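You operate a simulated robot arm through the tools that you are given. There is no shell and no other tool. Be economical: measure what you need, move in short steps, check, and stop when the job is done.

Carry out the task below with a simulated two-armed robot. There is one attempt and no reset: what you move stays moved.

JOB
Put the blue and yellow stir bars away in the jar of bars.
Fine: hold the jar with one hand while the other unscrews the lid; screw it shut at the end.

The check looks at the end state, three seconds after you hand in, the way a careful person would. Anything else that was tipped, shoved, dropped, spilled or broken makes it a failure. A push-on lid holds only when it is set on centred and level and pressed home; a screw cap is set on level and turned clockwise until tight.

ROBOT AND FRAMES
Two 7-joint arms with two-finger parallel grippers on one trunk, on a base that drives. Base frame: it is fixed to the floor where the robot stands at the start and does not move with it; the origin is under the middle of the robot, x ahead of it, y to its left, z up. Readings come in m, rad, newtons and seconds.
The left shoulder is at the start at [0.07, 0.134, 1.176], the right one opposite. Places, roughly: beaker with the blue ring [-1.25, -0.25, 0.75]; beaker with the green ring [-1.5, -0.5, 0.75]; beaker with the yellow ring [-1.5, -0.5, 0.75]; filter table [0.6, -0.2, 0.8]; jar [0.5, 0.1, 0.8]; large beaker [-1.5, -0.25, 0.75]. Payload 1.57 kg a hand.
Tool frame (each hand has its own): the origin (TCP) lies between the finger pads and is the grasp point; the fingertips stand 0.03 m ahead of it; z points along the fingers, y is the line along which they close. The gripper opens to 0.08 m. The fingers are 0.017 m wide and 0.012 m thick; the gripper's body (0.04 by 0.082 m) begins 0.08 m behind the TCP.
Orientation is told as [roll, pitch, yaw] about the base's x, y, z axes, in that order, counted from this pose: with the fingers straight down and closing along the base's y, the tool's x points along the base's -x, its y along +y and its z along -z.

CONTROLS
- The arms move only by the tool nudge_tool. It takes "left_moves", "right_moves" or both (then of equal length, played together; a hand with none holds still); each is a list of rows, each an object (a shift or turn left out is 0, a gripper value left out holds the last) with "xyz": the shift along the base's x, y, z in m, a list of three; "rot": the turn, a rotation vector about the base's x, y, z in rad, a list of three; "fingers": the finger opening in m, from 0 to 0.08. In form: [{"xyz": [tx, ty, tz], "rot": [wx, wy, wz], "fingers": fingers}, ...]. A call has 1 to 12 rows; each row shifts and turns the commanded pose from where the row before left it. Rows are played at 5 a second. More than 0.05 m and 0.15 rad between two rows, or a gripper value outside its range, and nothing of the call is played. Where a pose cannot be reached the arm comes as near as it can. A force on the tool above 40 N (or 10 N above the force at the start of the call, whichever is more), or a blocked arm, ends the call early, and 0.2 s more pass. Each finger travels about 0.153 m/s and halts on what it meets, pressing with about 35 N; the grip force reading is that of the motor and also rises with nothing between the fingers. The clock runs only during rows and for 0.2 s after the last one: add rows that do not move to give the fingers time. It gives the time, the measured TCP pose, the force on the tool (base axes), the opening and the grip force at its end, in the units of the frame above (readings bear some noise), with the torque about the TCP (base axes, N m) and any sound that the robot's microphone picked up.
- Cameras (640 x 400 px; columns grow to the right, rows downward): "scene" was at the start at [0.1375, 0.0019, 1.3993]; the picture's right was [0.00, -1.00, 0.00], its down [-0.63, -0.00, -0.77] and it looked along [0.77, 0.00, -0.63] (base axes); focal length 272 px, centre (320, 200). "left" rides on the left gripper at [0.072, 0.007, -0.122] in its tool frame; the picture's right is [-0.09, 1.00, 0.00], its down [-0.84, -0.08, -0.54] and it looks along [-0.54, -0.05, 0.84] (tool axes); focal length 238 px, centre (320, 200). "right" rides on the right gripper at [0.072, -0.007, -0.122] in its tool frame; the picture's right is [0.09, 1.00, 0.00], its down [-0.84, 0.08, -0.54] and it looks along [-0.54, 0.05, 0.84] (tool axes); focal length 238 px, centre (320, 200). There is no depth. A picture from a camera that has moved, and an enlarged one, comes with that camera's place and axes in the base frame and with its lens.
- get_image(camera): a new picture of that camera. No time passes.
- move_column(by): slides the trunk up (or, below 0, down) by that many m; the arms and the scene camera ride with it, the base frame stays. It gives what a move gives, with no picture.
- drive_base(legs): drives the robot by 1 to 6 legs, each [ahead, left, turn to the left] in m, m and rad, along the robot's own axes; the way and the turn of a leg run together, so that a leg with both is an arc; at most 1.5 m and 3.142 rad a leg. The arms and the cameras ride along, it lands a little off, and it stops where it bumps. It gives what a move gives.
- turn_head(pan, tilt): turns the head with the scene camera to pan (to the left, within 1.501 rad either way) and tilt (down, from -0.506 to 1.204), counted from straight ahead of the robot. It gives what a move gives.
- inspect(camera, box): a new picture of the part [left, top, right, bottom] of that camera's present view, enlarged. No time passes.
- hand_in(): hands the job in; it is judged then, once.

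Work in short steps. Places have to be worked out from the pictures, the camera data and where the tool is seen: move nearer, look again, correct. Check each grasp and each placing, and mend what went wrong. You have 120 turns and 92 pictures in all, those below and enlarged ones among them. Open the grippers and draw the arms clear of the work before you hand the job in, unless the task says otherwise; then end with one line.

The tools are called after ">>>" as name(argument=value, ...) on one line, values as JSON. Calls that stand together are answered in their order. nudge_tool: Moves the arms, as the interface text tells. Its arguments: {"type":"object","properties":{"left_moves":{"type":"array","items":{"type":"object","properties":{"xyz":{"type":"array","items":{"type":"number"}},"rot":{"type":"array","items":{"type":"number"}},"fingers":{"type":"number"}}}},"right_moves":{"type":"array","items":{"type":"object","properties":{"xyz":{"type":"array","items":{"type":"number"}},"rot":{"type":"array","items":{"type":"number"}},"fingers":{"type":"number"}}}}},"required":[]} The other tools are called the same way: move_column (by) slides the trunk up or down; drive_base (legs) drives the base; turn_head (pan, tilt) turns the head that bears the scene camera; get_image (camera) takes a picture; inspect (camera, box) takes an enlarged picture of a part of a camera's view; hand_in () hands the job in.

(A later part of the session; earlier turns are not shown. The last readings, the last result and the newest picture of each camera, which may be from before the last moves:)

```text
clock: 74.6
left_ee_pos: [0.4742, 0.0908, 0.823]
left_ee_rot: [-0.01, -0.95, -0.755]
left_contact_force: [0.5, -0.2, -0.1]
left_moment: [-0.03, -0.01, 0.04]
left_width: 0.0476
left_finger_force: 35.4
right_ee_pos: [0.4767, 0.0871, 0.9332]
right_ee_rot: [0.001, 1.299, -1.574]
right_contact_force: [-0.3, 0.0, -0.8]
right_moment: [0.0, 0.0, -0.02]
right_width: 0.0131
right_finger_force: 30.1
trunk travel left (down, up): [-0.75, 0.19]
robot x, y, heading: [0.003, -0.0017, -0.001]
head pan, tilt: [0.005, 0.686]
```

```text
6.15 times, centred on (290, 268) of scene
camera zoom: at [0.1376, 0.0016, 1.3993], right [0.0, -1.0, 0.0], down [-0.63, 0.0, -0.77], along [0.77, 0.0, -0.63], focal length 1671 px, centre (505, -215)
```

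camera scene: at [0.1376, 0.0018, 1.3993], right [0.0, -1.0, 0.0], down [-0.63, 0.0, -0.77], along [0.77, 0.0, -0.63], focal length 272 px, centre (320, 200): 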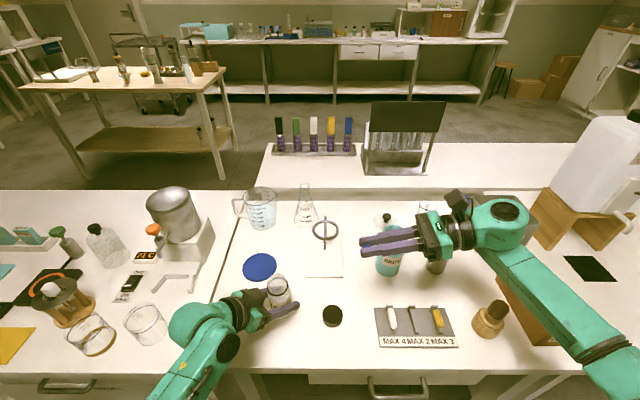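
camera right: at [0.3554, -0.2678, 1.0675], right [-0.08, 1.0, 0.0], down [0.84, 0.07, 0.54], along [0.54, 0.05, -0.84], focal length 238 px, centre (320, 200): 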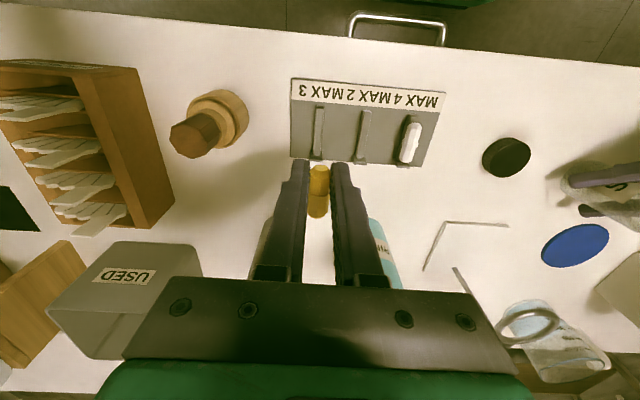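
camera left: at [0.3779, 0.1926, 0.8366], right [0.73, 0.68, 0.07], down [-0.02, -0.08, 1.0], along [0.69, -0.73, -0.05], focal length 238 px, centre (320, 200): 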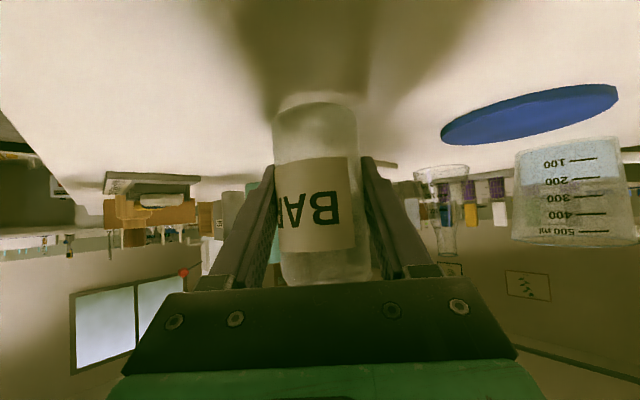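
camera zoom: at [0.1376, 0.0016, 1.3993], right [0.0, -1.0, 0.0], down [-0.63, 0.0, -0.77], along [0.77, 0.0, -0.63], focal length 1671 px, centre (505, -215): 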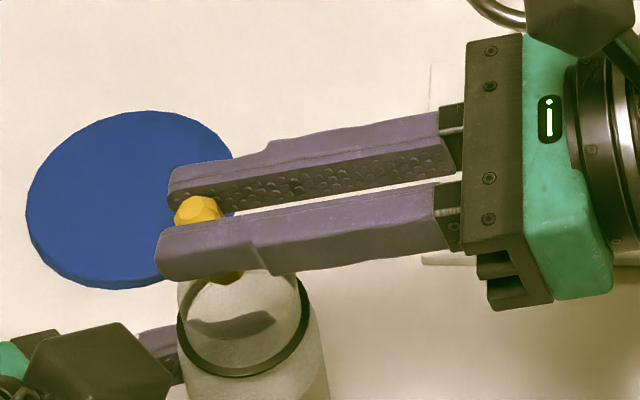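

The bar's lower tip shows inside the mouth outline. I lower another 11 mm and release.

>>> nudge_tool(right_moves=[{"xyz": [-0.001, 0, -0.006]}, {"xyz": [0, 0, -0.005]}, {}, {"fingers": 0.018}, {"fingers": 0.024}, {"fingers": 0.03}, {}])

>>> inspect(camera="right", box=[240, 140, 400, 300])

```text
clock: 76.2
left_ee_pos: [0.4748, 0.0899, 0.8243]
left_ee_rot: [-0.009, -0.95, -0.756]
left_contact_force: [0.3, 0.4, -1.1]
left_moment: [0.03, -0.03, 0.0]
left_width: 0.0478
left_finger_force: 34.6
right_ee_pos: [0.476, 0.0871, 0.9225]
right_ee_rot: [0.0, 1.299, -1.572]
right_contact_force: [-0.5, 0.1, 0.3]
right_moment: [-0.01, 0.01, -0.02]
right_width: 0.03
right_finger_force: 0.0
trunk travel left (down, up): [-0.75, 0.19]
robot x, y, heading: [0.0013, -0.0016, -0.001]
head pan, tilt: [0.005, 0.686]
```

```text
2.50 times, centred on (320, 220) of right
camera zoom: at [0.4693, -0.0099, 1.0235], right [1.0, 0.02, 0.09], down [0.08, -0.75, -0.66], along [0.05, 0.67, -0.74], focal length 596 px, centre (320, 150)
```

zoom: 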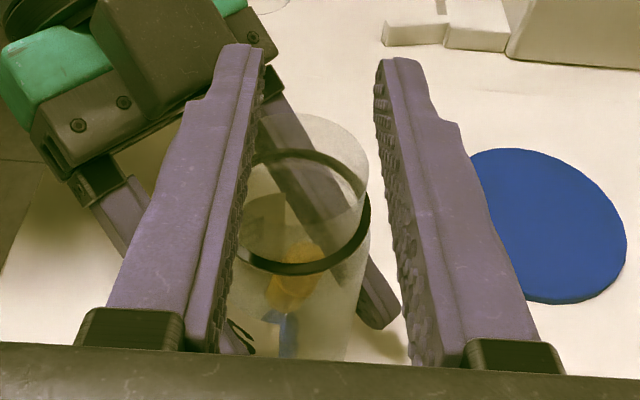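

Both bars are in the jar. Now the lid: I rise, back off, unroll, and turn to the yaw +0.3 that I used to set it down.

>>> nudge_tool(right_moves=[{"xyz": [0, 0, 0.02]}, {"xyz": [0, 0, 0.04]}, {"xyz": [0, -0.03, 0.04]}, {"xyz": [0, -0.04, 0]}, {"xyz": [0, -0.04, 0]}, {"xyz": [0, -0.02, 0]}, {"rot": [-0.13, 0, 0]}, {"rot": [-0.13, 0, 0]}, {"rot": [-0.13, 0, 0]}, {"rot": [-0.13, 0, 0]}, {"rot": [-0.13, 0, 0]}, {"rot": [-0.13, 0, 0]}])

>>> nudge_tool(right_moves=[{"rot": [-0.13, 0, 0]}, {"rot": [-0.13, 0, 0]}, {"rot": [-0.13, 0, 0]}, {"rot": [-0.13, 0, 0]}, {"rot": [0, 0, 0.15]}, {"rot": [0, 0, 0.15]}, {"rot": [0, 0, 0.15]}, {"rot": [0, 0, 0.15]}, {"rot": [0, 0, 0.15]}, {"rot": [0, 0, 0.15]}, {"rot": [0, 0, 0.15]}, {"rot": [0, 0, 0.15]}])

>>> nudge_tool(right_moves=[{"rot": [0, 0, 0.15], "xyz": [-0.01, 0, -0.02]}, {"rot": [0, 0, 0.15], "xyz": [-0.01, 0, -0.03]}, {"rot": [0, 0, 0.15], "xyz": [-0.005, 0, -0.03]}, {"rot": [0, 0, 0.15], "fingers": 0.065}, {"rot": [0, 0, 0.072]}, {}])

>>> get_image(camera="right")

```text
clock: 78.8
left_ee_pos: [0.4748, 0.0907, 0.8225]
left_ee_rot: [-0.008, -0.949, -0.756]
left_contact_force: [0.2, 0.6, -1.7]
left_moment: [-0.02, 0.01, 0.02]
left_width: 0.0475
left_finger_force: 35.1
right_ee_pos: [0.4758, -0.0429, 1.0221]
right_ee_rot: [-0.001, 0.515, -1.573]
right_contact_force: [0.1, 0.2, 0.1]
right_moment: [-0.05, 0.03, 0.0]
right_width: 0.0299
right_finger_force: 0.2
trunk travel left (down, up): [-0.75, 0.19]
robot x, y, heading: [0.0012, 0.0002, -0.001]
head pan, tilt: [0.005, 0.686]
```

```text
clock: 81.4
left_ee_pos: [0.4763, 0.0898, 0.8239]
left_ee_rot: [-0.01, -0.949, -0.757]
left_contact_force: [-0.3, -0.1, -1.7]
left_moment: [0.02, 0.01, 0.02]
left_width: 0.0474
left_finger_force: 35.0
right_ee_pos: [0.4756, -0.0421, 1.022]
right_ee_rot: [0.001, 0.0, -0.368]
right_contact_force: [0.3, -0.1, -0.6]
right_moment: [-0.04, -0.01, -0.01]
right_width: 0.0299
right_finger_force: 0.0
trunk travel left (down, up): [-0.75, 0.19]
robot x, y, heading: [-0.0016, 0.0012, -0.0]
head pan, tilt: [0.005, 0.686]
```

```text
clock: 82.8
left_ee_pos: [0.4755, 0.0913, 0.8242]
left_ee_rot: [-0.008, -0.95, -0.756]
left_contact_force: [-1.1, 0.2, -1.1]
left_moment: [0.01, -0.02, 0.01]
left_width: 0.0475
left_finger_force: 34.7
right_ee_pos: [0.4513, -0.0432, 0.9427]
right_ee_rot: [0.001, -0.001, 0.302]
right_contact_force: [0.3, 0.3, -0.2]
right_moment: [0.0, 0.02, 0.02]
right_width: 0.0652
right_finger_force: 0.2
trunk travel left (down, up): [-0.75, 0.19]
robot x, y, heading: [0.0003, -0.0026, -0.001]
head pan, tilt: [0.005, 0.686]
```

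```text
31 pictures are left
camera right: at [0.3842, -0.069, 1.0644], right [-0.38, 0.92, 0.0], down [0.78, 0.32, 0.54], along [0.5, 0.21, -0.84], focal length 238 px, centre (320, 200)
```

right: 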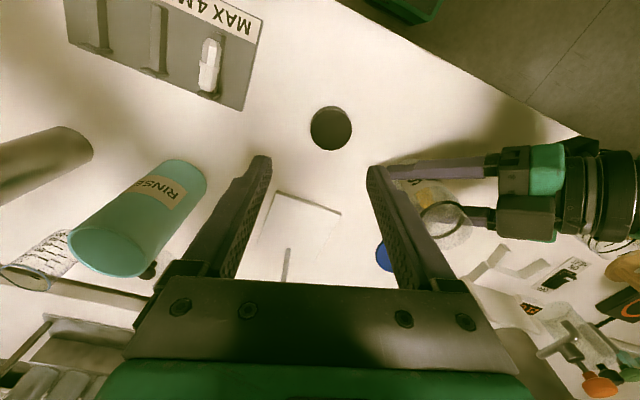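

The lid is at (0.450, −0.029). I descend over it and close gently.

>>> nudge_tool(right_moves=[{"xyz": [-0.001, 0.0135, -0.04]}, {"xyz": [0, 0, -0.04]}, {"xyz": [0, 0, -0.03]}, {"xyz": [0, 0, -0.019]}, {}])

>>> inspect(camera="right", box=[220, 100, 420, 260])

```text
clock: 84.0
left_ee_pos: [0.4735, 0.0905, 0.8226]
left_ee_rot: [-0.008, -0.95, -0.756]
left_contact_force: [-0.3, -0.2, -0.7]
left_moment: [0.01, -0.01, 0.0]
left_width: 0.0474
left_finger_force: 34.9
right_ee_pos: [0.4521, -0.0282, 0.8125]
right_ee_rot: [0.001, 0.001, 0.3]
right_contact_force: [0.3, -0.6, -0.1]
right_moment: [0.03, -0.02, 0.0]
right_width: 0.0649
right_finger_force: 0.0
trunk travel left (down, up): [-0.75, 0.19]
robot x, y, heading: [-0.002, 0.0035, 0.004]
head pan, tilt: [0.005, 0.686]
```

```text
2.50 times, centred on (320, 180) of right
camera zoom: at [0.3852, -0.0548, 0.9343], right [-0.38, 0.92, 0.0], down [0.78, 0.32, 0.54], along [0.5, 0.21, -0.84], focal length 596 px, centre (320, 250)
```

zoom: 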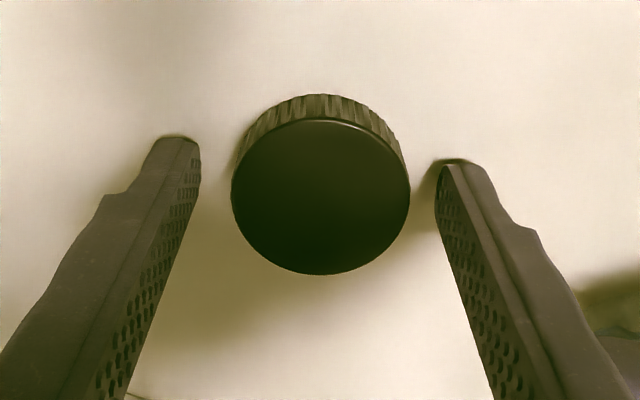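

Lid centre is about (0.4485, −0.028). I shift 3.5 mm toward the robot so the pads sit on its diameter, then close.

>>> nudge_tool(right_moves=[{"xyz": [-0.0035, 0, 0]}, {"fingers": 0.055}, {"fingers": 0.049}, {"fingers": 0.046}, {"fingers": 0.043}, {"fingers": 0.038}, {}])

>>> inspect(camera="right", box=[220, 100, 420, 260])

```text
clock: 85.6
left_ee_pos: [0.4755, 0.0897, 0.8231]
left_ee_rot: [-0.008, -0.95, -0.754]
left_contact_force: [0.2, 0.1, -0.5]
left_moment: [-0.01, -0.04, -0.02]
left_width: 0.0477
left_finger_force: 35.1
right_ee_pos: [0.4468, -0.0277, 0.8131]
right_ee_rot: [0.003, 0.0, 0.301]
right_contact_force: [0.4, 0.0, 0.2]
right_moment: [-0.03, -0.01, -0.04]
right_width: 0.0442
right_finger_force: 35.2
trunk travel left (down, up): [-0.75, 0.19]
robot x, y, heading: [0.0003, -0.0007, -0.004]
head pan, tilt: [0.005, 0.686]
```

```text
2.50 times, centred on (320, 180) of right
camera zoom: at [0.3808, -0.0544, 0.9348], right [-0.38, 0.92, 0.0], down [0.78, 0.32, 0.54], along [0.5, 0.21, -0.84], focal length 596 px, centre (320, 250)
```

zoom: 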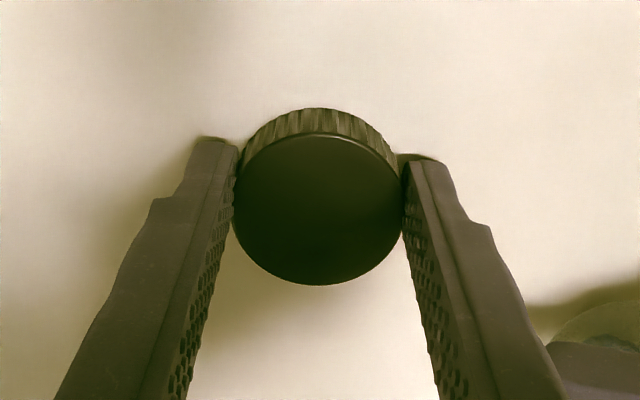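

The lid is held square. The mouth is about (0.4745, 0.097), so I carry the lid over it high and stop about 2 cm above.

>>> nudge_tool(right_moves=[{"xyz": [0, 0, 0.04]}, {"xyz": [0, 0, 0.05]}, {"xyz": [0, 0, 0.05]}, {"xyz": [0, 0, 0.03]}, {"xyz": [0.007, 0.031, 0]}, {"xyz": [0.007, 0.031, 0]}, {"xyz": [0.007, 0.031, 0]}, {"xyz": [0.0055, 0.03, 0]}, {"xyz": [0, 0, -0.03]}, {"xyz": [0, 0, -0.02]}, {}])

>>> inspect(camera="scene", box=[240, 235, 340, 300])

>>> inspect(camera="right", box=[220, 100, 420, 260])

```text
clock: 88.0
left_ee_pos: [0.4753, 0.0903, 0.8244]
left_ee_rot: [-0.009, -0.949, -0.756]
left_contact_force: [0.5, 0.0, -1.1]
left_moment: [0.0, 0.01, -0.01]
left_width: 0.0473
left_finger_force: 34.5
right_ee_pos: [0.4732, 0.0937, 0.9332]
right_ee_rot: [0.001, 0.0, 0.301]
right_contact_force: [0.8, 0.0, 0.2]
right_moment: [-0.02, -0.02, -0.04]
right_width: 0.0442
right_finger_force: 35.1
trunk travel left (down, up): [-0.75, 0.19]
robot x, y, heading: [-0.0007, 0.0005, 0.003]
head pan, tilt: [0.005, 0.686]
```

```text
6.15 times, centred on (290, 268) of scene
camera zoom: at [0.1374, 0.0023, 1.3993], right [0.0, -1.0, 0.0], down [-0.63, 0.0, -0.77], along [0.77, 0.0, -0.63], focal length 1671 px, centre (505, -215)
```

zoom: 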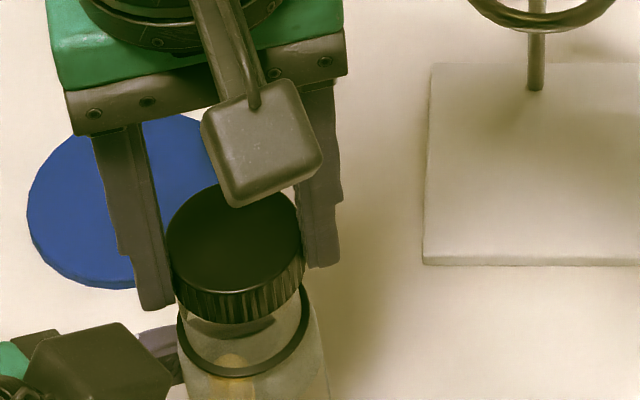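

```text
2.50 times, centred on (320, 180) of right
camera zoom: at [0.4057, 0.0665, 1.0553], right [-0.38, 0.92, 0.0], down [0.78, 0.32, 0.54], along [0.5, 0.21, -0.84], focal length 596 px, centre (320, 250)
```

zoom: 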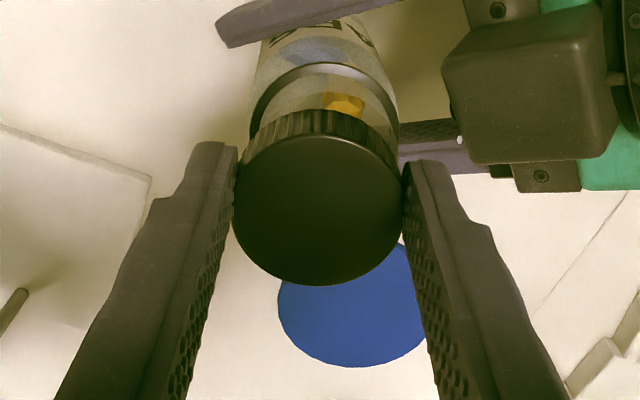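

The lid is level and within about 2 mm of the axis. I nudge y by +1.5 mm and lower gently to contact.

>>> nudge_tool(right_moves=[{"xyz": [0, 0.0015, -0.008]}, {"xyz": [0, 0, -0.005]}, {"xyz": [0, 0, -0.003]}, {}])

```text
clock: 89.0
left_ee_pos: [0.4728, 0.091, 0.8229]
left_ee_rot: [-0.007, -0.946, -0.757]
left_contact_force: [-2.5, 10.5, -16.1]
left_moment: [0.04, -0.39, -0.11]
left_width: 0.0475
left_finger_force: 35.0
right_ee_pos: [0.4724, 0.0942, 0.9201]
right_ee_rot: [0.001, -0.004, 0.302]
right_contact_force: [4.0, -7.1, 35.1]
right_moment: [-0.4, 0.03, 0.06]
right_width: 0.0442
right_finger_force: 34.9
trunk travel left (down, up): [-0.75, 0.19]
robot x, y, heading: [-0.0012, 0.0027, 0.001]
head pan, tilt: [0.005, 0.686]
```

Contact at z≈0.920 with 35 N, a bit hard. I ease up 1.5 mm and 1 mm in −y, then turn clockwise.

>>> nudge_tool(right_moves=[{"xyz": [0, -0.001, 0.0015]}, {"rot": [0, 0, -0.15]}, {"rot": [0, 0, -0.15]}, {"rot": [0, 0, -0.15]}, {"rot": [0, 0, -0.15]}, {}])

>>> inspect(camera="scene", box=[240, 235, 340, 300])

```text
clock: 90.4
left_ee_pos: [0.476, 0.0907, 0.8237]
left_ee_rot: [-0.007, -0.95, -0.755]
left_contact_force: [1.6, 0.7, -14.8]
left_moment: [0.19, -0.03, 0.01]
left_width: 0.0478
left_finger_force: 35.5
right_ee_pos: [0.4708, 0.095, 0.9186]
right_ee_rot: [0.002, 0.003, -0.298]
right_contact_force: [-1.8, -0.5, 13.2]
right_moment: [-0.3, 0.16, 0.04]
right_width: 0.0443
right_finger_force: 34.9
trunk travel left (down, up): [-0.75, 0.19]
robot x, y, heading: [0.001, -0.0026, 0.005]
head pan, tilt: [0.005, 0.686]
```

```text
6.15 times, centred on (290, 268) of scene
camera zoom: at [0.1377, 0.0018, 1.3992], right [0.0, -1.0, 0.0], down [-0.63, 0.0, -0.77], along [0.77, 0.0, -0.63], focal length 1671 px, centre (505, -215)
```

zoom: 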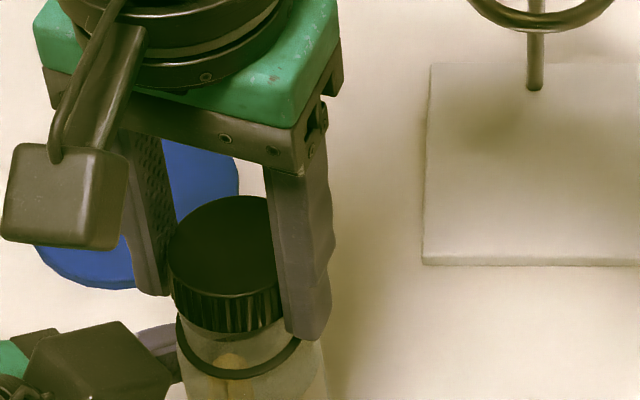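

Low side load and 13 N down. I continue clockwise, feeding down slowly.

>>> nudge_tool(right_moves=[{"rot": [0, 0, -0.15]}, {"rot": [0, 0, -0.15], "xyz": [0, 0, -0.0005]}, {"rot": [0, 0, -0.15]}, {"rot": [0, 0, -0.15], "xyz": [0, 0, -0.0005]}, {"rot": [0, 0, -0.15]}, {"rot": [0, 0, -0.15], "xyz": [0, 0, -0.0005]}, {"rot": [0, 0, -0.15]}, {"rot": [0, 0, -0.15]}, {}])

```text
clock: 92.4
left_ee_pos: [0.4746, 0.0887, 0.8241]
left_ee_rot: [-0.009, -0.951, -0.756]
left_contact_force: [2.2, -4.3, -7.9]
left_moment: [0.34, 0.2, 0.02]
left_width: 0.0475
left_finger_force: 34.7
right_ee_pos: [0.472, 0.0963, 0.9175]
right_ee_rot: [0.001, -0.001, -1.501]
right_contact_force: [-3.8, 4.6, 8.9]
right_moment: [0.17, 0.13, -0.02]
right_width: 0.0441
right_finger_force: 35.0
trunk travel left (down, up): [-0.75, 0.19]
robot x, y, heading: [-0.0006, -0.0003, 0.004]
head pan, tilt: [0.005, 0.686]
```

The lid is drawing down. I release it, rise, wind back to yaw +0.3, and look before gripping again.

>>> nudge_tool(right_moves=[{"fingers": 0.052}, {"fingers": 0.06}, {"xyz": [0, 0, 0.03]}, {"xyz": [0, 0, 0.01], "rot": [0, 0, 0.15]}, {"rot": [0, 0, 0.15]}, {"rot": [0, 0, 0.15]}, {"rot": [0, 0, 0.15]}, {"rot": [0, 0, 0.15]}, {"rot": [0, 0, 0.15]}, {"rot": [0, 0, 0.15]}, {"rot": [0, 0, 0.15]}, {"rot": [0, 0, 0.15]}])

>>> nudge_tool(right_moves=[{"rot": [0, 0, 0.15]}, {"rot": [0, 0, 0.15]}, {"rot": [0, 0, 0.15]}, {}])

>>> inspect(camera="scene", box=[240, 235, 340, 300])

>>> get_image(camera="right")

```text
clock: 95.0
left_ee_pos: [0.475, 0.0902, 0.824]
left_ee_rot: [-0.007, -0.948, -0.758]
left_contact_force: [1.1, -0.4, 3.1]
left_moment: [0.06, 0.01, 0.02]
left_width: 0.0475
left_finger_force: 34.8
right_ee_pos: [0.4715, 0.0938, 0.9578]
right_ee_rot: [0.002, 0.0, -0.147]
right_contact_force: [-0.7, 0.0, -1.1]
right_moment: [-0.01, 0.0, 0.01]
right_width: 0.0601
right_finger_force: 0.0
trunk travel left (down, up): [-0.75, 0.19]
robot x, y, heading: [-0.0026, -0.0026, -0.006]
head pan, tilt: [0.005, 0.686]
```

```text
clock: 96.0
left_ee_pos: [0.4745, 0.0898, 0.8249]
left_ee_rot: [-0.008, -0.949, -0.755]
left_contact_force: [0.6, 0.1, 3.7]
left_moment: [0.11, 0.04, -0.03]
left_width: 0.0476
left_finger_force: 34.8
right_ee_pos: [0.4718, 0.0935, 0.9583]
right_ee_rot: [0.002, 0.001, 0.302]
right_contact_force: [-0.4, 0.6, 0.4]
right_moment: [0.03, 0.0, -0.03]
right_width: 0.06
right_finger_force: 0.0
trunk travel left (down, up): [-0.75, 0.19]
robot x, y, heading: [0.0002, 0.0004, -0.001]
head pan, tilt: [0.005, 0.686]
```

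```text
6.15 times, centred on (290, 268) of scene
camera zoom: at [0.1371, 0.0017, 1.3993], right [0.0, -1.0, 0.0], down [-0.63, 0.0, -0.77], along [0.77, 0.0, -0.63], focal length 1671 px, centre (505, -215)
```

zoom: 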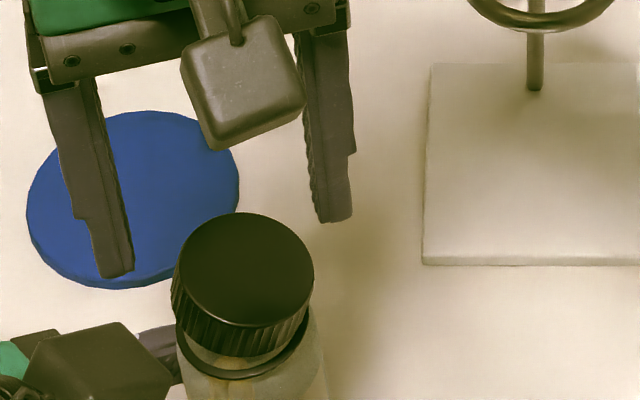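

```text
24 pictures are left
camera right: at [0.4038, 0.0679, 1.08], right [-0.38, 0.92, 0.0], down [0.78, 0.32, 0.54], along [0.5, 0.21, -0.84], focal length 238 px, centre (320, 200)
```

right: 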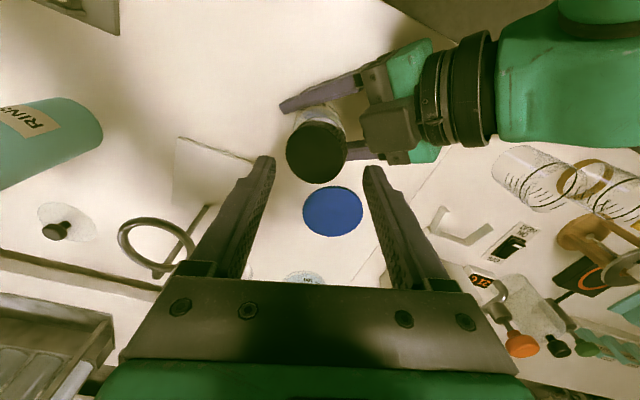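

The lid may sit slightly tilted. I zoom in on it.

>>> inspect(camera="scene", box=[260, 262, 300, 302])

>>> inspect(camera="right", box=[270, 80, 370, 200])

```text
10.00 times, centred on (280, 282) of scene
camera zoom: at [0.1371, 0.0017, 1.3993], right [0.0, -1.0, 0.0], down [-0.63, 0.0, -0.77], along [0.77, 0.0, -0.63], focal length 2715 px, centre (720, -620)
```

zoom: 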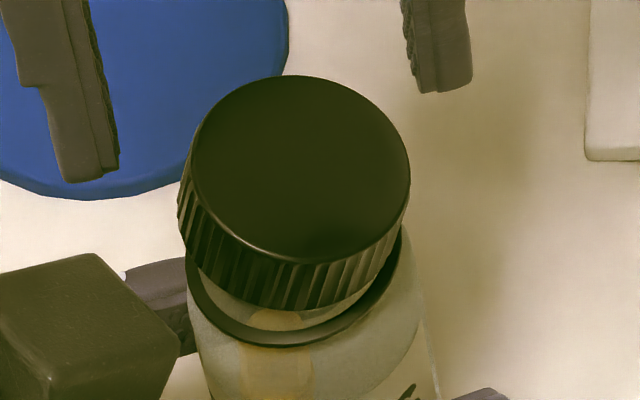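

```text
3.33 times, centred on (320, 140) of right
camera zoom: at [0.4038, 0.0679, 1.08], right [-0.38, 0.92, 0.0], down [0.78, 0.32, 0.54], along [0.5, 0.21, -0.84], focal length 794 px, centre (320, 400)
```

zoom: 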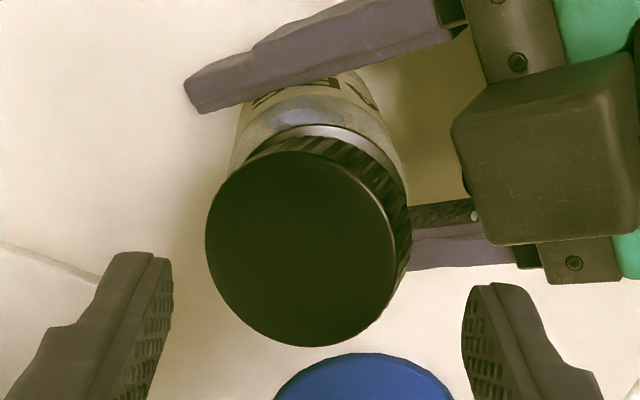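

The lid leans about 15–20° with its −y side low, so it never dropped over the neck. Squeezing it along y should level it in the grip. I turn to yaw 0.1, descend, and close on it.

>>> nudge_tool(right_moves=[{"rot": [0, 0, -0.1]}, {"rot": [0, 0, -0.1], "xyz": [0, 0, -0.02]}, {"xyz": [0, 0, -0.02]}, {}, {"fingers": 0.056}, {"fingers": 0.052}, {"fingers": 0.049}, {"fingers": 0.046}, {"fingers": 0.04}, {}])

>>> inspect(camera="scene", box=[260, 262, 300, 302])

```text
clock: 98.2
left_ee_pos: [0.4751, 0.0914, 0.8233]
left_ee_rot: [-0.008, -0.948, -0.757]
left_contact_force: [-0.1, 1.6, 3.5]
left_moment: [0.05, 0.1, 0.0]
left_width: 0.0477
left_finger_force: 35.1
right_ee_pos: [0.4719, 0.0943, 0.9179]
right_ee_rot: [0.002, -0.001, 0.098]
right_contact_force: [-0.5, -2.5, 0.0]
right_moment: [-0.18, 0.0, -0.02]
right_width: 0.0443
right_finger_force: 35.0
trunk travel left (down, up): [-0.75, 0.19]
robot x, y, heading: [-0.002, 0.0002, -0.0]
head pan, tilt: [0.005, 0.686]
```

```text
10.00 times, centred on (280, 282) of scene
camera zoom: at [0.1369, 0.0016, 1.3994], right [0.0, -1.0, 0.0], down [-0.63, 0.0, -0.77], along [0.77, 0.0, -0.63], focal length 2715 px, centre (720, -620)
```

zoom: 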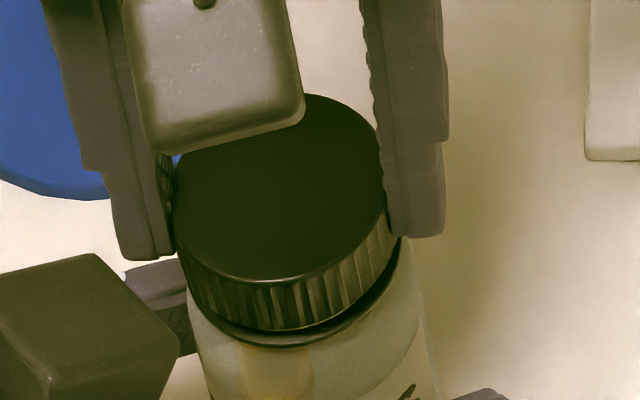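

Squeezing levelled the lid and it has dropped over the neck, now about 4 mm above the seat. I press down lightly and turn clockwise.

>>> nudge_tool(right_moves=[{"xyz": [0, 0, -0.001]}, {"xyz": [0, 0, -0.001]}, {"xyz": [0, 0, -0.001]}, {}])

```text
clock: 99.2
left_ee_pos: [0.4745, 0.0899, 0.8233]
left_ee_rot: [-0.006, -0.948, -0.758]
left_contact_force: [20.0, 4.1, -12.0]
left_moment: [-0.19, 0.71, -0.1]
left_width: 0.0477
left_finger_force: 34.9
right_ee_pos: [0.4706, 0.0946, 0.9158]
right_ee_rot: [0.007, 0.0, 0.099]
right_contact_force: [-14.3, -6.9, 31.0]
right_moment: [-0.3, 0.45, -0.07]
right_width: 0.0441
right_finger_force: 35.3
trunk travel left (down, up): [-0.75, 0.19]
robot x, y, heading: [0.0035, -0.0013, 0.001]
head pan, tilt: [0.005, 0.686]
```

31 N down and −14 N in x: I shift −1 mm in x, ease 1 mm up, then turn clockwise.

>>> nudge_tool(right_moves=[{"xyz": [-0.001, -0.0003, 0.001]}, {"rot": [0, 0, -0.15]}, {"rot": [0, 0, -0.15]}, {"rot": [0, 0, -0.15]}, {"rot": [0, 0, -0.15]}, {}])

>>> inspect(camera="scene", box=[260, 262, 300, 302])

```text
clock: 100.6
left_ee_pos: [0.4745, 0.0902, 0.8239]
left_ee_rot: [-0.008, -0.948, -0.758]
left_contact_force: [10.4, 3.7, -9.7]
left_moment: [0.29, 0.75, -0.07]
left_width: 0.0475
left_finger_force: 35.1
right_ee_pos: [0.4715, 0.0941, 0.9157]
right_ee_rot: [0.0, 0.0, -0.5]
right_contact_force: [-9.2, -0.9, 17.5]
right_moment: [-0.14, 0.11, -0.05]
right_width: 0.0439
right_finger_force: 35.0
trunk travel left (down, up): [-0.75, 0.19]
robot x, y, heading: [-0.0012, 0.001, 0.001]
head pan, tilt: [0.005, 0.686]
```

```text
10.00 times, centred on (280, 282) of scene
camera zoom: at [0.1361, 0.0024, 1.3994], right [0.0, -1.0, 0.0], down [-0.63, 0.0, -0.77], along [0.77, 0.0, -0.63], focal length 2715 px, centre (720, -620)
```

zoom: 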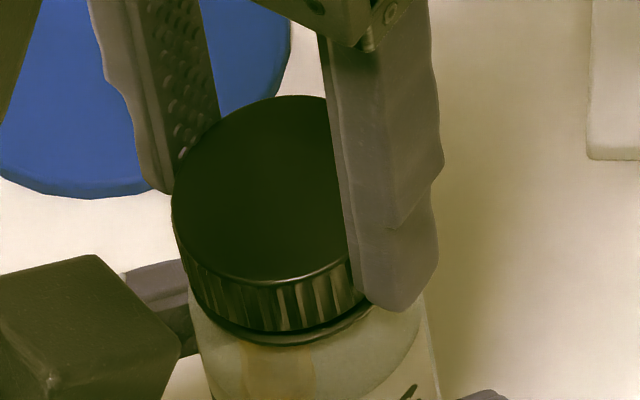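

The lid is level and close to the collar. I keep turning clockwise with a light downward feed.

>>> nudge_tool(right_moves=[{"rot": [0, 0, -0.15], "xyz": [-0.0008, 0, 0]}, {"rot": [0, 0, -0.15]}, {"rot": [0, 0, -0.15], "xyz": [0, 0, -0.0005]}, {"rot": [0, 0, -0.15]}, {"rot": [0, 0, -0.15]}, {"rot": [0, 0, -0.15], "xyz": [0, 0, -0.0005]}, {"rot": [0, 0, -0.15]}, {}])

```text
clock: 102.4
left_ee_pos: [0.4738, 0.0889, 0.8242]
left_ee_rot: [-0.008, -0.95, -0.758]
left_contact_force: [-14.4, 4.5, -0.5]
left_moment: [-0.22, -0.53, 0.02]
left_width: 0.0475
left_finger_force: 34.9
right_ee_pos: [0.4697, 0.0942, 0.9156]
right_ee_rot: [0.003, 0.0, -1.552]
right_contact_force: [15.0, -3.7, 11.7]
right_moment: [0.06, -0.88, -0.02]
right_width: 0.0441
right_finger_force: 34.3
trunk travel left (down, up): [-0.75, 0.19]
robot x, y, heading: [0.0006, -0.0024, -0.002]
head pan, tilt: [0.005, 0.686]
```

It's drawing down: the vertical load fell although I fed down 1 mm. I release, wind back, and check that it's level.

>>> nudge_tool(right_moves=[{"xyz": [0.0012, 0, 0]}, {"fingers": 0.052}, {"fingers": 0.06}, {"xyz": [0, 0, 0.03]}, {"xyz": [0, 0, 0.01], "rot": [0, 0, 0.15]}, {"rot": [0, 0, 0.15]}, {"rot": [0, 0, 0.15]}, {"rot": [0, 0, 0.15]}, {"rot": [0, 0, 0.15]}, {"rot": [0, 0, 0.15]}, {"rot": [0, 0, 0.15]}, {"rot": [0, 0, 0.15]}])

>>> nudge_tool(right_moves=[{"rot": [0, 0, 0.15]}, {"rot": [0, 0, 0.15]}, {"rot": [0, 0, 0.15]}, {"rot": [0, 0, 0.15]}, {}])

>>> inspect(camera="scene", box=[260, 262, 300, 302])

>>> get_image(camera="right")

```text
clock: 105.0
left_ee_pos: [0.4747, 0.0903, 0.8239]
left_ee_rot: [-0.007, -0.95, -0.756]
left_contact_force: [0.8, -0.7, 3.6]
left_moment: [0.07, -0.01, -0.03]
left_width: 0.0476
left_finger_force: 34.9
right_ee_pos: [0.4713, 0.0944, 0.9545]
right_ee_rot: [0.001, 0.0, -0.346]
right_contact_force: [0.4, 1.1, 0.4]
right_moment: [0.0, -0.01, 0.0]
right_width: 0.0601
right_finger_force: 0.1
trunk travel left (down, up): [-0.75, 0.19]
robot x, y, heading: [-0.0041, 0.0013, -0.006]
head pan, tilt: [0.005, 0.686]
```

```text
clock: 106.2
left_ee_pos: [0.475, 0.0901, 0.8232]
left_ee_rot: [-0.007, -0.949, -0.756]
left_contact_force: [0.5, -0.1, 3.0]
left_moment: [0.08, 0.04, -0.01]
left_width: 0.0477
left_finger_force: 34.5
right_ee_pos: [0.4719, 0.093, 0.9542]
right_ee_rot: [0.002, 0.001, 0.25]
right_contact_force: [0.0, -0.7, -0.7]
right_moment: [0.02, 0.01, -0.02]
right_width: 0.06
right_finger_force: 0.0
trunk travel left (down, up): [-0.75, 0.19]
robot x, y, heading: [0.0, 0.0001, 0.001]
head pan, tilt: [0.005, 0.686]
```

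```text
10.00 times, centred on (280, 282) of scene
camera zoom: at [0.1371, 0.0017, 1.3993], right [0.0, -1.0, 0.0], down [-0.63, 0.0, -0.77], along [0.77, 0.0, -0.63], focal length 2715 px, centre (720, -620)
```

zoom: 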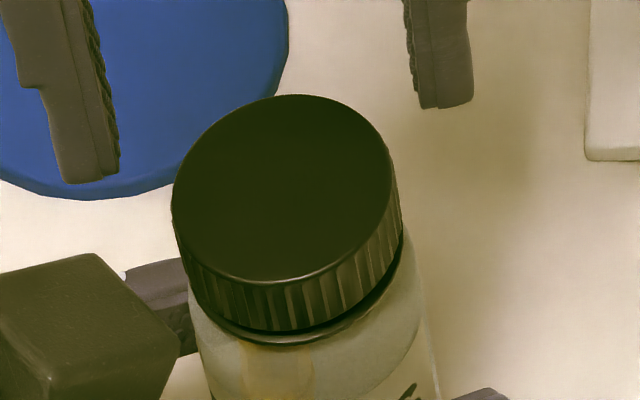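

```text
18 pictures are left
camera right: at [0.4025, 0.0713, 1.0768], right [-0.34, 0.94, 0.0], down [0.79, 0.28, 0.54], along [0.51, 0.18, -0.84], focal length 238 px, centre (320, 200)
```

right: 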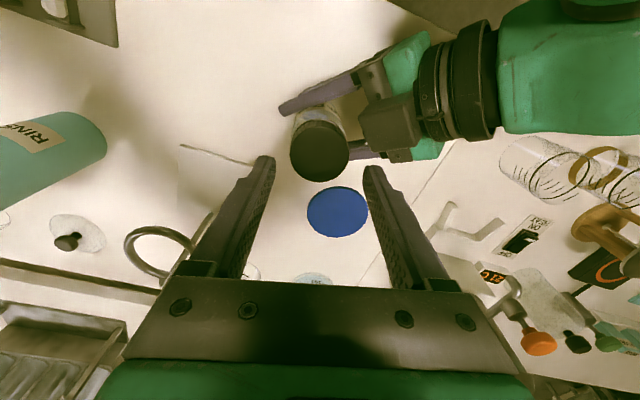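

The lid is level with a small gap left. I regrip at yaw 0.25 and TCP z≈0.907 and continue tightening.

>>> nudge_tool(right_moves=[{"xyz": [0.001, 0.001, -0.025]}, {"xyz": [0, 0, -0.022]}, {}, {"fingers": 0.054}, {"fingers": 0.05}, {"fingers": 0.047}, {"fingers": 0.044}, {"fingers": 0.038}, {}])

```text
clock: 108.2
left_ee_pos: [0.4753, 0.0905, 0.8245]
left_ee_rot: [-0.008, -0.949, -0.755]
left_contact_force: [-0.2, -0.7, 2.1]
left_moment: [0.2, 0.2, 0.02]
left_width: 0.0476
left_finger_force: 35.8
right_ee_pos: [0.4713, 0.0944, 0.9071]
right_ee_rot: [0.0, 0.001, 0.25]
right_contact_force: [-0.9, -0.3, 0.1]
right_moment: [-0.15, -0.05, -0.01]
right_width: 0.0446
right_finger_force: 35.6
trunk travel left (down, up): [-0.75, 0.19]
robot x, y, heading: [0.0011, 0.0014, 0.002]
head pan, tilt: [0.005, 0.686]
```

Clean grip. I turn clockwise about 1.8 rad with a small downward feed, watching the torque.

>>> nudge_tool(right_moves=[{"rot": [0, 0, -0.15], "xyz": [0, 0, -0.001]}, {"rot": [0, 0, -0.15]}, {"rot": [0, 0, -0.15]}, {"rot": [0, 0, -0.15], "xyz": [0, 0, -0.0005]}, {"rot": [0, 0, -0.15]}, {"rot": [0, 0, -0.15]}, {"rot": [0, 0, -0.15]}, {}])

```text
clock: 110.0
left_ee_pos: [0.4755, 0.091, 0.8244]
left_ee_rot: [-0.007, -0.95, -0.756]
left_contact_force: [8.2, 11.4, -0.7]
left_moment: [-0.29, 0.78, -0.06]
left_width: 0.0476
left_finger_force: 35.4
right_ee_pos: [0.4728, 0.0956, 0.9053]
right_ee_rot: [0.0, 0.0, -0.801]
right_contact_force: [-6.9, -9.5, 2.8]
right_moment: [-0.41, -0.19, 0.05]
right_width: 0.0448
right_finger_force: 34.8
trunk travel left (down, up): [-0.75, 0.19]
robot x, y, heading: [0.0013, 0.0018, 0.001]
head pan, tilt: [0.005, 0.686]
```

The lid is following down with low load. I continue.

>>> nudge_tool(right_moves=[{"rot": [0, 0, -0.15], "xyz": [-0.0005, -0.0008, -0.0005]}, {"rot": [0, 0, -0.15]}, {"rot": [0, 0, -0.15]}, {"rot": [0, 0, -0.15], "xyz": [0, 0, -0.0005]}, {"rot": [0, 0, -0.15]}, {}])

>>> inspect(camera="scene", box=[260, 262, 300, 302])

```text
clock: 111.4
left_ee_pos: [0.4741, 0.0894, 0.823]
left_ee_rot: [-0.01, -0.95, -0.756]
left_contact_force: [1.0, -1.7, -0.9]
left_moment: [0.09, 0.31, -0.47]
left_width: 0.0478
left_finger_force: 35.0
right_ee_pos: [0.4705, 0.0955, 0.9061]
right_ee_rot: [0.001, 0.001, -1.549]
right_contact_force: [-2.4, 1.9, 4.6]
right_moment: [0.22, -0.15, 0.47]
right_width: 0.0446
right_finger_force: 35.1
trunk travel left (down, up): [-0.75, 0.19]
robot x, y, heading: [0.0037, 0.004, -0.001]
head pan, tilt: [0.005, 0.686]
```

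```text
10.00 times, centred on (280, 282) of scene
camera zoom: at [0.1368, 0.002, 1.3993], right [0.0, -1.0, 0.0], down [-0.63, 0.0, -0.77], along [0.77, 0.0, -0.63], focal length 2715 px, centre (720, -620)
```

zoom: 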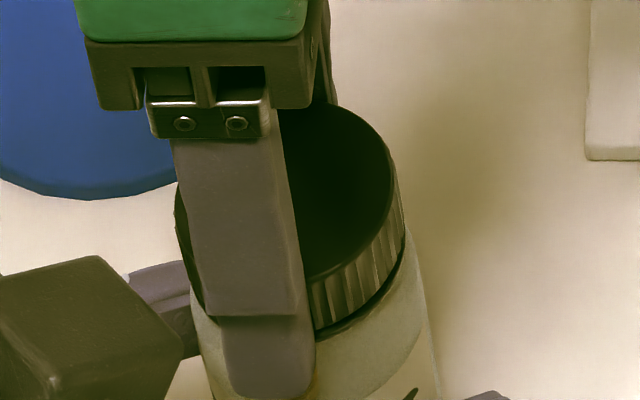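

Torque about z rose to 0.47 N·m, so it is getting tight. I turn a bit further to confirm.

>>> nudge_tool(right_moves=[{"rot": [0, 0, -0.1]}, {"rot": [0, 0, -0.1]}, {}])

```text
clock: 112.2
left_ee_pos: [0.4746, 0.0907, 0.824]
left_ee_rot: [-0.007, -0.948, -0.756]
left_contact_force: [-0.7, -0.1, -0.1]
left_moment: [-0.05, 0.19, -0.71]
left_width: 0.0478
left_finger_force: 35.4
right_ee_pos: [0.4709, 0.0942, 0.9059]
right_ee_rot: [0.002, -0.003, -1.751]
right_contact_force: [-0.2, -0.6, -0.2]
right_moment: [-0.01, -0.1, 0.7]
right_width: 0.0449
right_finger_force: 35.0
trunk travel left (down, up): [-0.75, 0.19]
robot x, y, heading: [0.0018, 0.0017, -0.003]
head pan, tilt: [0.005, 0.686]
```

0.70 N·m: tight. I open only a little because the left hand's box is close, rise, wind back, and check whether a fresh grip turns it any further.

>>> nudge_tool(right_moves=[{"rot": [0, 0, 0.1]}, {"fingers": 0.05}, {}, {"xyz": [0, 0, 0.02]}, {"xyz": [0, 0, 0.03], "fingers": 0.06}, {"rot": [0, 0, 0.15]}, {"rot": [0, 0, 0.15]}, {"rot": [0, 0, 0.15]}, {"rot": [0, 0, 0.15]}, {"rot": [0, 0, 0.15]}, {"rot": [0, 0, 0.15]}, {"rot": [0, 0, 0.15]}])

>>> inspect(camera="scene", box=[260, 262, 300, 302])

```text
clock: 114.8
left_ee_pos: [0.4741, 0.0897, 0.8241]
left_ee_rot: [-0.009, -0.949, -0.756]
left_contact_force: [-0.2, -0.4, 1.5]
left_moment: [0.02, 0.03, 0.04]
left_width: 0.0476
left_finger_force: 34.7
right_ee_pos: [0.4715, 0.0954, 0.9552]
right_ee_rot: [0.0, 0.001, -0.597]
right_contact_force: [0.2, 0.1, 0.1]
right_moment: [0.01, -0.01, -0.01]
right_width: 0.06
right_finger_force: 0.1
trunk travel left (down, up): [-0.75, 0.19]
robot x, y, heading: [-0.0002, -0.0025, 0.001]
head pan, tilt: [0.005, 0.686]
```

```text
10.00 times, centred on (280, 282) of scene
camera zoom: at [0.1373, 0.0018, 1.3993], right [0.0, -1.0, 0.0], down [-0.63, 0.0, -0.77], along [0.77, 0.0, -0.63], focal length 2715 px, centre (720, -620)
```

zoom: 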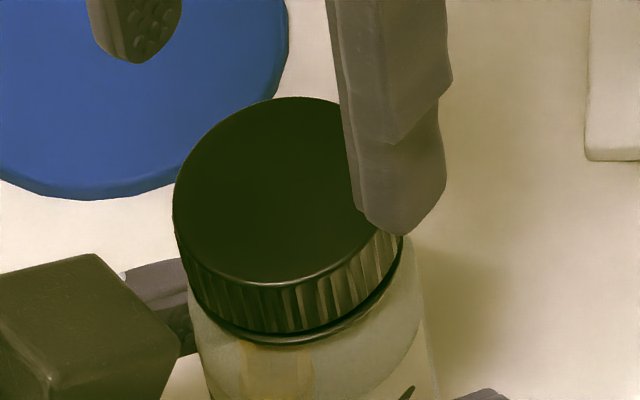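

Level and close to the collar. One more grip to confirm tightness.

>>> nudge_tool(right_moves=[{"rot": [0, 0, 0.15], "xyz": [0, -0.0005, -0.025]}, {"rot": [0, 0, 0.15], "xyz": [0, 0, -0.023]}, {}, {"fingers": 0.052}, {"fingers": 0.048}, {"fingers": 0.044}, {"fingers": 0.038}, {}, {"rot": [0, 0, -0.1]}, {"rot": [0, 0, -0.1]}, {"rot": [0, 0, -0.1]}, {}])

```text
clock: 117.4
left_ee_pos: [0.4751, 0.0902, 0.8235]
left_ee_rot: [-0.005, -0.949, -0.755]
left_contact_force: [-1.7, -2.3, 0.2]
left_moment: [0.19, -0.06, -0.55]
left_width: 0.0479
left_finger_force: 34.6
right_ee_pos: [0.4716, 0.0929, 0.9084]
right_ee_rot: [0.003, -0.004, -0.603]
right_contact_force: [0.9, 1.6, 0.1]
right_moment: [-0.04, 0.06, 0.56]
right_width: 0.0442
right_finger_force: 34.7
trunk travel left (down, up): [-0.75, 0.19]
robot x, y, heading: [-0.0029, 0.0005, 0.001]
head pan, tilt: [0.005, 0.686]
```

Resistance comes at once (0.56 N·m). I add another 0.3 rad to be sure it is tight.

>>> nudge_tool(right_moves=[{"rot": [0, 0, -0.1]}, {"rot": [0, 0, -0.1]}, {"rot": [0, 0, -0.1]}, {"rot": [0, 0, -0.1]}, {}])

```text
clock: 118.6
left_ee_pos: [0.4748, 0.0907, 0.8243]
left_ee_rot: [-0.008, -0.95, -0.755]
left_contact_force: [4.7, 8.2, -1.0]
left_moment: [-0.47, 0.29, -0.63]
left_width: 0.048
left_finger_force: 34.7
right_ee_pos: [0.4707, 0.0953, 0.9059]
right_ee_rot: [-0.001, -0.001, -1.001]
right_contact_force: [-4.3, -8.0, 1.1]
right_moment: [-0.17, 0.12, 0.58]
right_width: 0.0443
right_finger_force: 35.1
trunk travel left (down, up): [-0.75, 0.19]
robot x, y, heading: [0.0061, -0.0015, -0.001]
head pan, tilt: [0.005, 0.686]
```

Torque saturates around 0.6 N·m, so the lid is tight. I release with the right hand and withdraw it to its own side.

>>> nudge_tool(right_moves=[{"rot": [0, 0, 0.05]}, {"fingers": 0.052}, {"fingers": 0.06}, {"xyz": [0, 0, 0.03]}, {"xyz": [0, 0, 0.05]}, {"xyz": [0, -0.01, 0.05]}, {"xyz": [0, -0.05, 0.03], "rot": [0, 0, 0.15]}, {"xyz": [0, -0.05, 0.03], "rot": [0, 0, 0.15]}, {"xyz": [0, -0.05, 0.03], "rot": [0, 0, 0.15]}, {"xyz": [-0.01, -0.05, 0.03], "rot": [0, 0, 0.15]}, {"xyz": [-0.02, -0.05, 0.03], "rot": [0, 0, 0.15]}, {"xyz": [0, -0.03, 0]}])

>>> get_image(camera="left")

>>> inspect(camera="scene", box=[250, 255, 314, 319])

```text
refused: row 6 steps farther than a row can; nothing moved
```

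```text
15 pictures are left
camera left: at [0.378, 0.1933, 0.8366], right [0.73, 0.68, 0.07], down [-0.02, -0.09, 1.0], along [0.69, -0.72, -0.05], focal length 238 px, centre (320, 200)
```

left: 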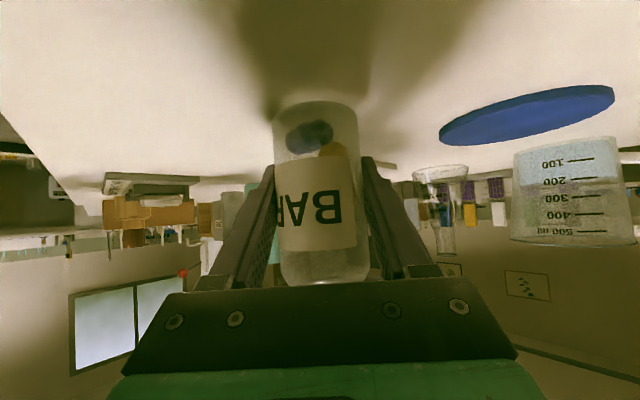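

```text
6.25 times, centred on (282, 287) of scene
camera zoom: at [0.1375, 0.0018, 1.3993], right [0.0, -1.0, 0.0], down [-0.63, 0.0, -0.77], along [0.77, 0.0, -0.63], focal length 1697 px, centre (558, -344)
```

zoom: 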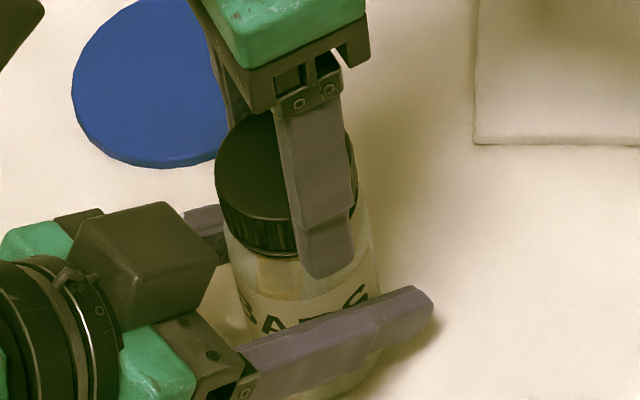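

That call was refused because of step size. The jar hasn't turned in the left hand and both bars show inside it. I redo the release with smaller steps.

>>> nudge_tool(right_moves=[{"rot": [0, 0, 0.05]}, {"fingers": 0.052}, {"fingers": 0.06}, {"xyz": [0, 0, 0.03]}, {"xyz": [0, 0, 0.04]}, {"xyz": [0, 0, 0.045]}, {"xyz": [0, -0.04, 0.02], "rot": [0, 0, 0.15]}, {"xyz": [0, -0.04, 0.02], "rot": [0, 0, 0.15]}, {"xyz": [0, -0.04, 0.02], "rot": [0, 0, 0.15]}, {"xyz": [0, -0.04, 0.02], "rot": [0, 0, 0.15]}, {"xyz": [0, -0.04, 0.02], "rot": [0, 0, 0.15]}, {"xyz": [-0.01, -0.04, 0.02]}])

>>> inspect(camera="scene", box=[250, 255, 314, 319])

```text
clock: 121.2
left_ee_pos: [0.4744, 0.0893, 0.824]
left_ee_rot: [-0.006, -0.948, -0.757]
left_contact_force: [-0.9, -1.1, -1.6]
left_moment: [0.04, 0.0, -0.01]
left_width: 0.0479
left_finger_force: 34.9
right_ee_pos: [0.4617, -0.1495, 1.1403]
right_ee_rot: [0.003, -0.001, -0.199]
right_contact_force: [-0.7, 0.1, 0.2]
right_moment: [0.02, -0.01, -0.01]
right_width: 0.0601
right_finger_force: 0.0
trunk travel left (down, up): [-0.75, 0.19]
robot x, y, heading: [-0.0029, 0.0048, 0.003]
head pan, tilt: [0.005, 0.686]
```

```text
6.25 times, centred on (282, 287) of scene
camera zoom: at [0.1365, -0.0006, 1.3993], right [0.0, -1.0, 0.0], down [-0.63, 0.0, -0.77], along [0.77, 0.0, -0.63], focal length 1697 px, centre (558, -344)
```

zoom: 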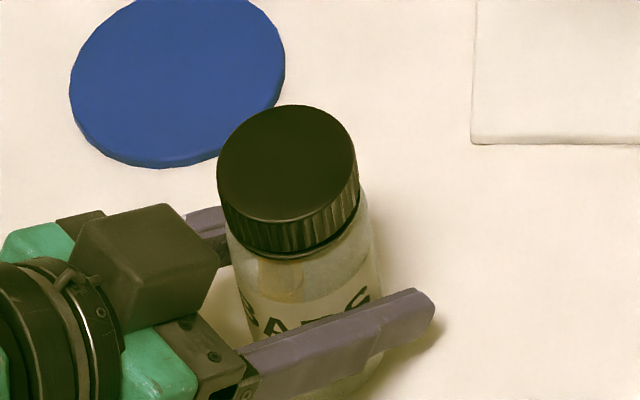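

The lid is seated. I open the left hand slowly and check that the jar stands before backing out.

>>> nudge_tool(left_moves=[{"fingers": 0.05}, {"fingers": 0.054}, {"fingers": 0.06}, {"fingers": 0.068}, {"fingers": 0.076}, {"fingers": 0.08}, {}])

>>> get_image(camera="left")

>>> inspect(camera="scene", box=[250, 255, 314, 319])

```text
clock: 122.8
left_ee_pos: [0.4752, 0.0897, 0.8233]
left_ee_rot: [-0.008, -0.949, -0.756]
left_contact_force: [0.6, 0.4, 0.8]
left_moment: [0.0, 0.02, 0.02]
left_width: 0.0797
left_finger_force: 0.0
right_ee_pos: [0.4631, -0.1476, 1.1404]
right_ee_rot: [0.001, -0.001, -0.2]
right_contact_force: [-0.3, 0.7, 0.2]
right_moment: [0.03, 0.0, 0.02]
right_width: 0.0599
right_finger_force: 0.0
trunk travel left (down, up): [-0.75, 0.19]
robot x, y, heading: [0.0015, 0.0017, -0.004]
head pan, tilt: [0.005, 0.686]
```

```text
12 pictures are left
camera left: at [0.3777, 0.1926, 0.8365], right [0.73, 0.68, 0.07], down [-0.02, -0.09, 1.0], along [0.69, -0.73, -0.05], focal length 238 px, centre (320, 200)
```

left: 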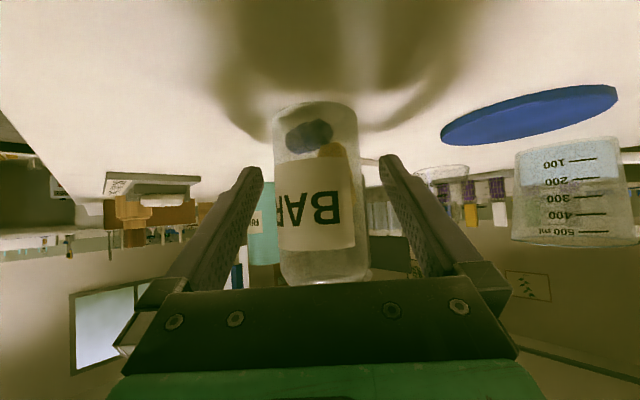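

```text
6.25 times, centred on (282, 287) of scene
camera zoom: at [0.1375, 0.0016, 1.3993], right [0.0, -1.0, 0.0], down [-0.63, 0.0, -0.77], along [0.77, 0.0, -0.63], focal length 1697 px, centre (558, -344)
```

zoom: 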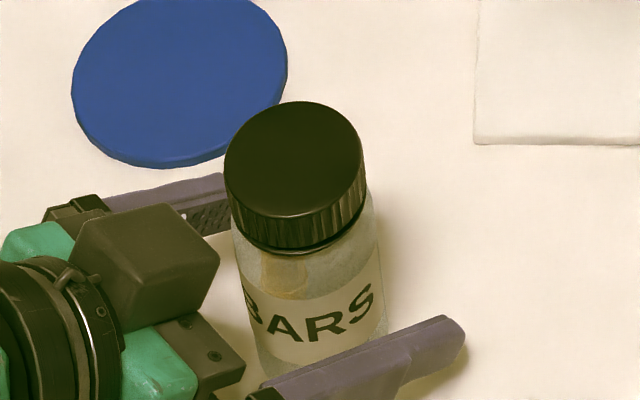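

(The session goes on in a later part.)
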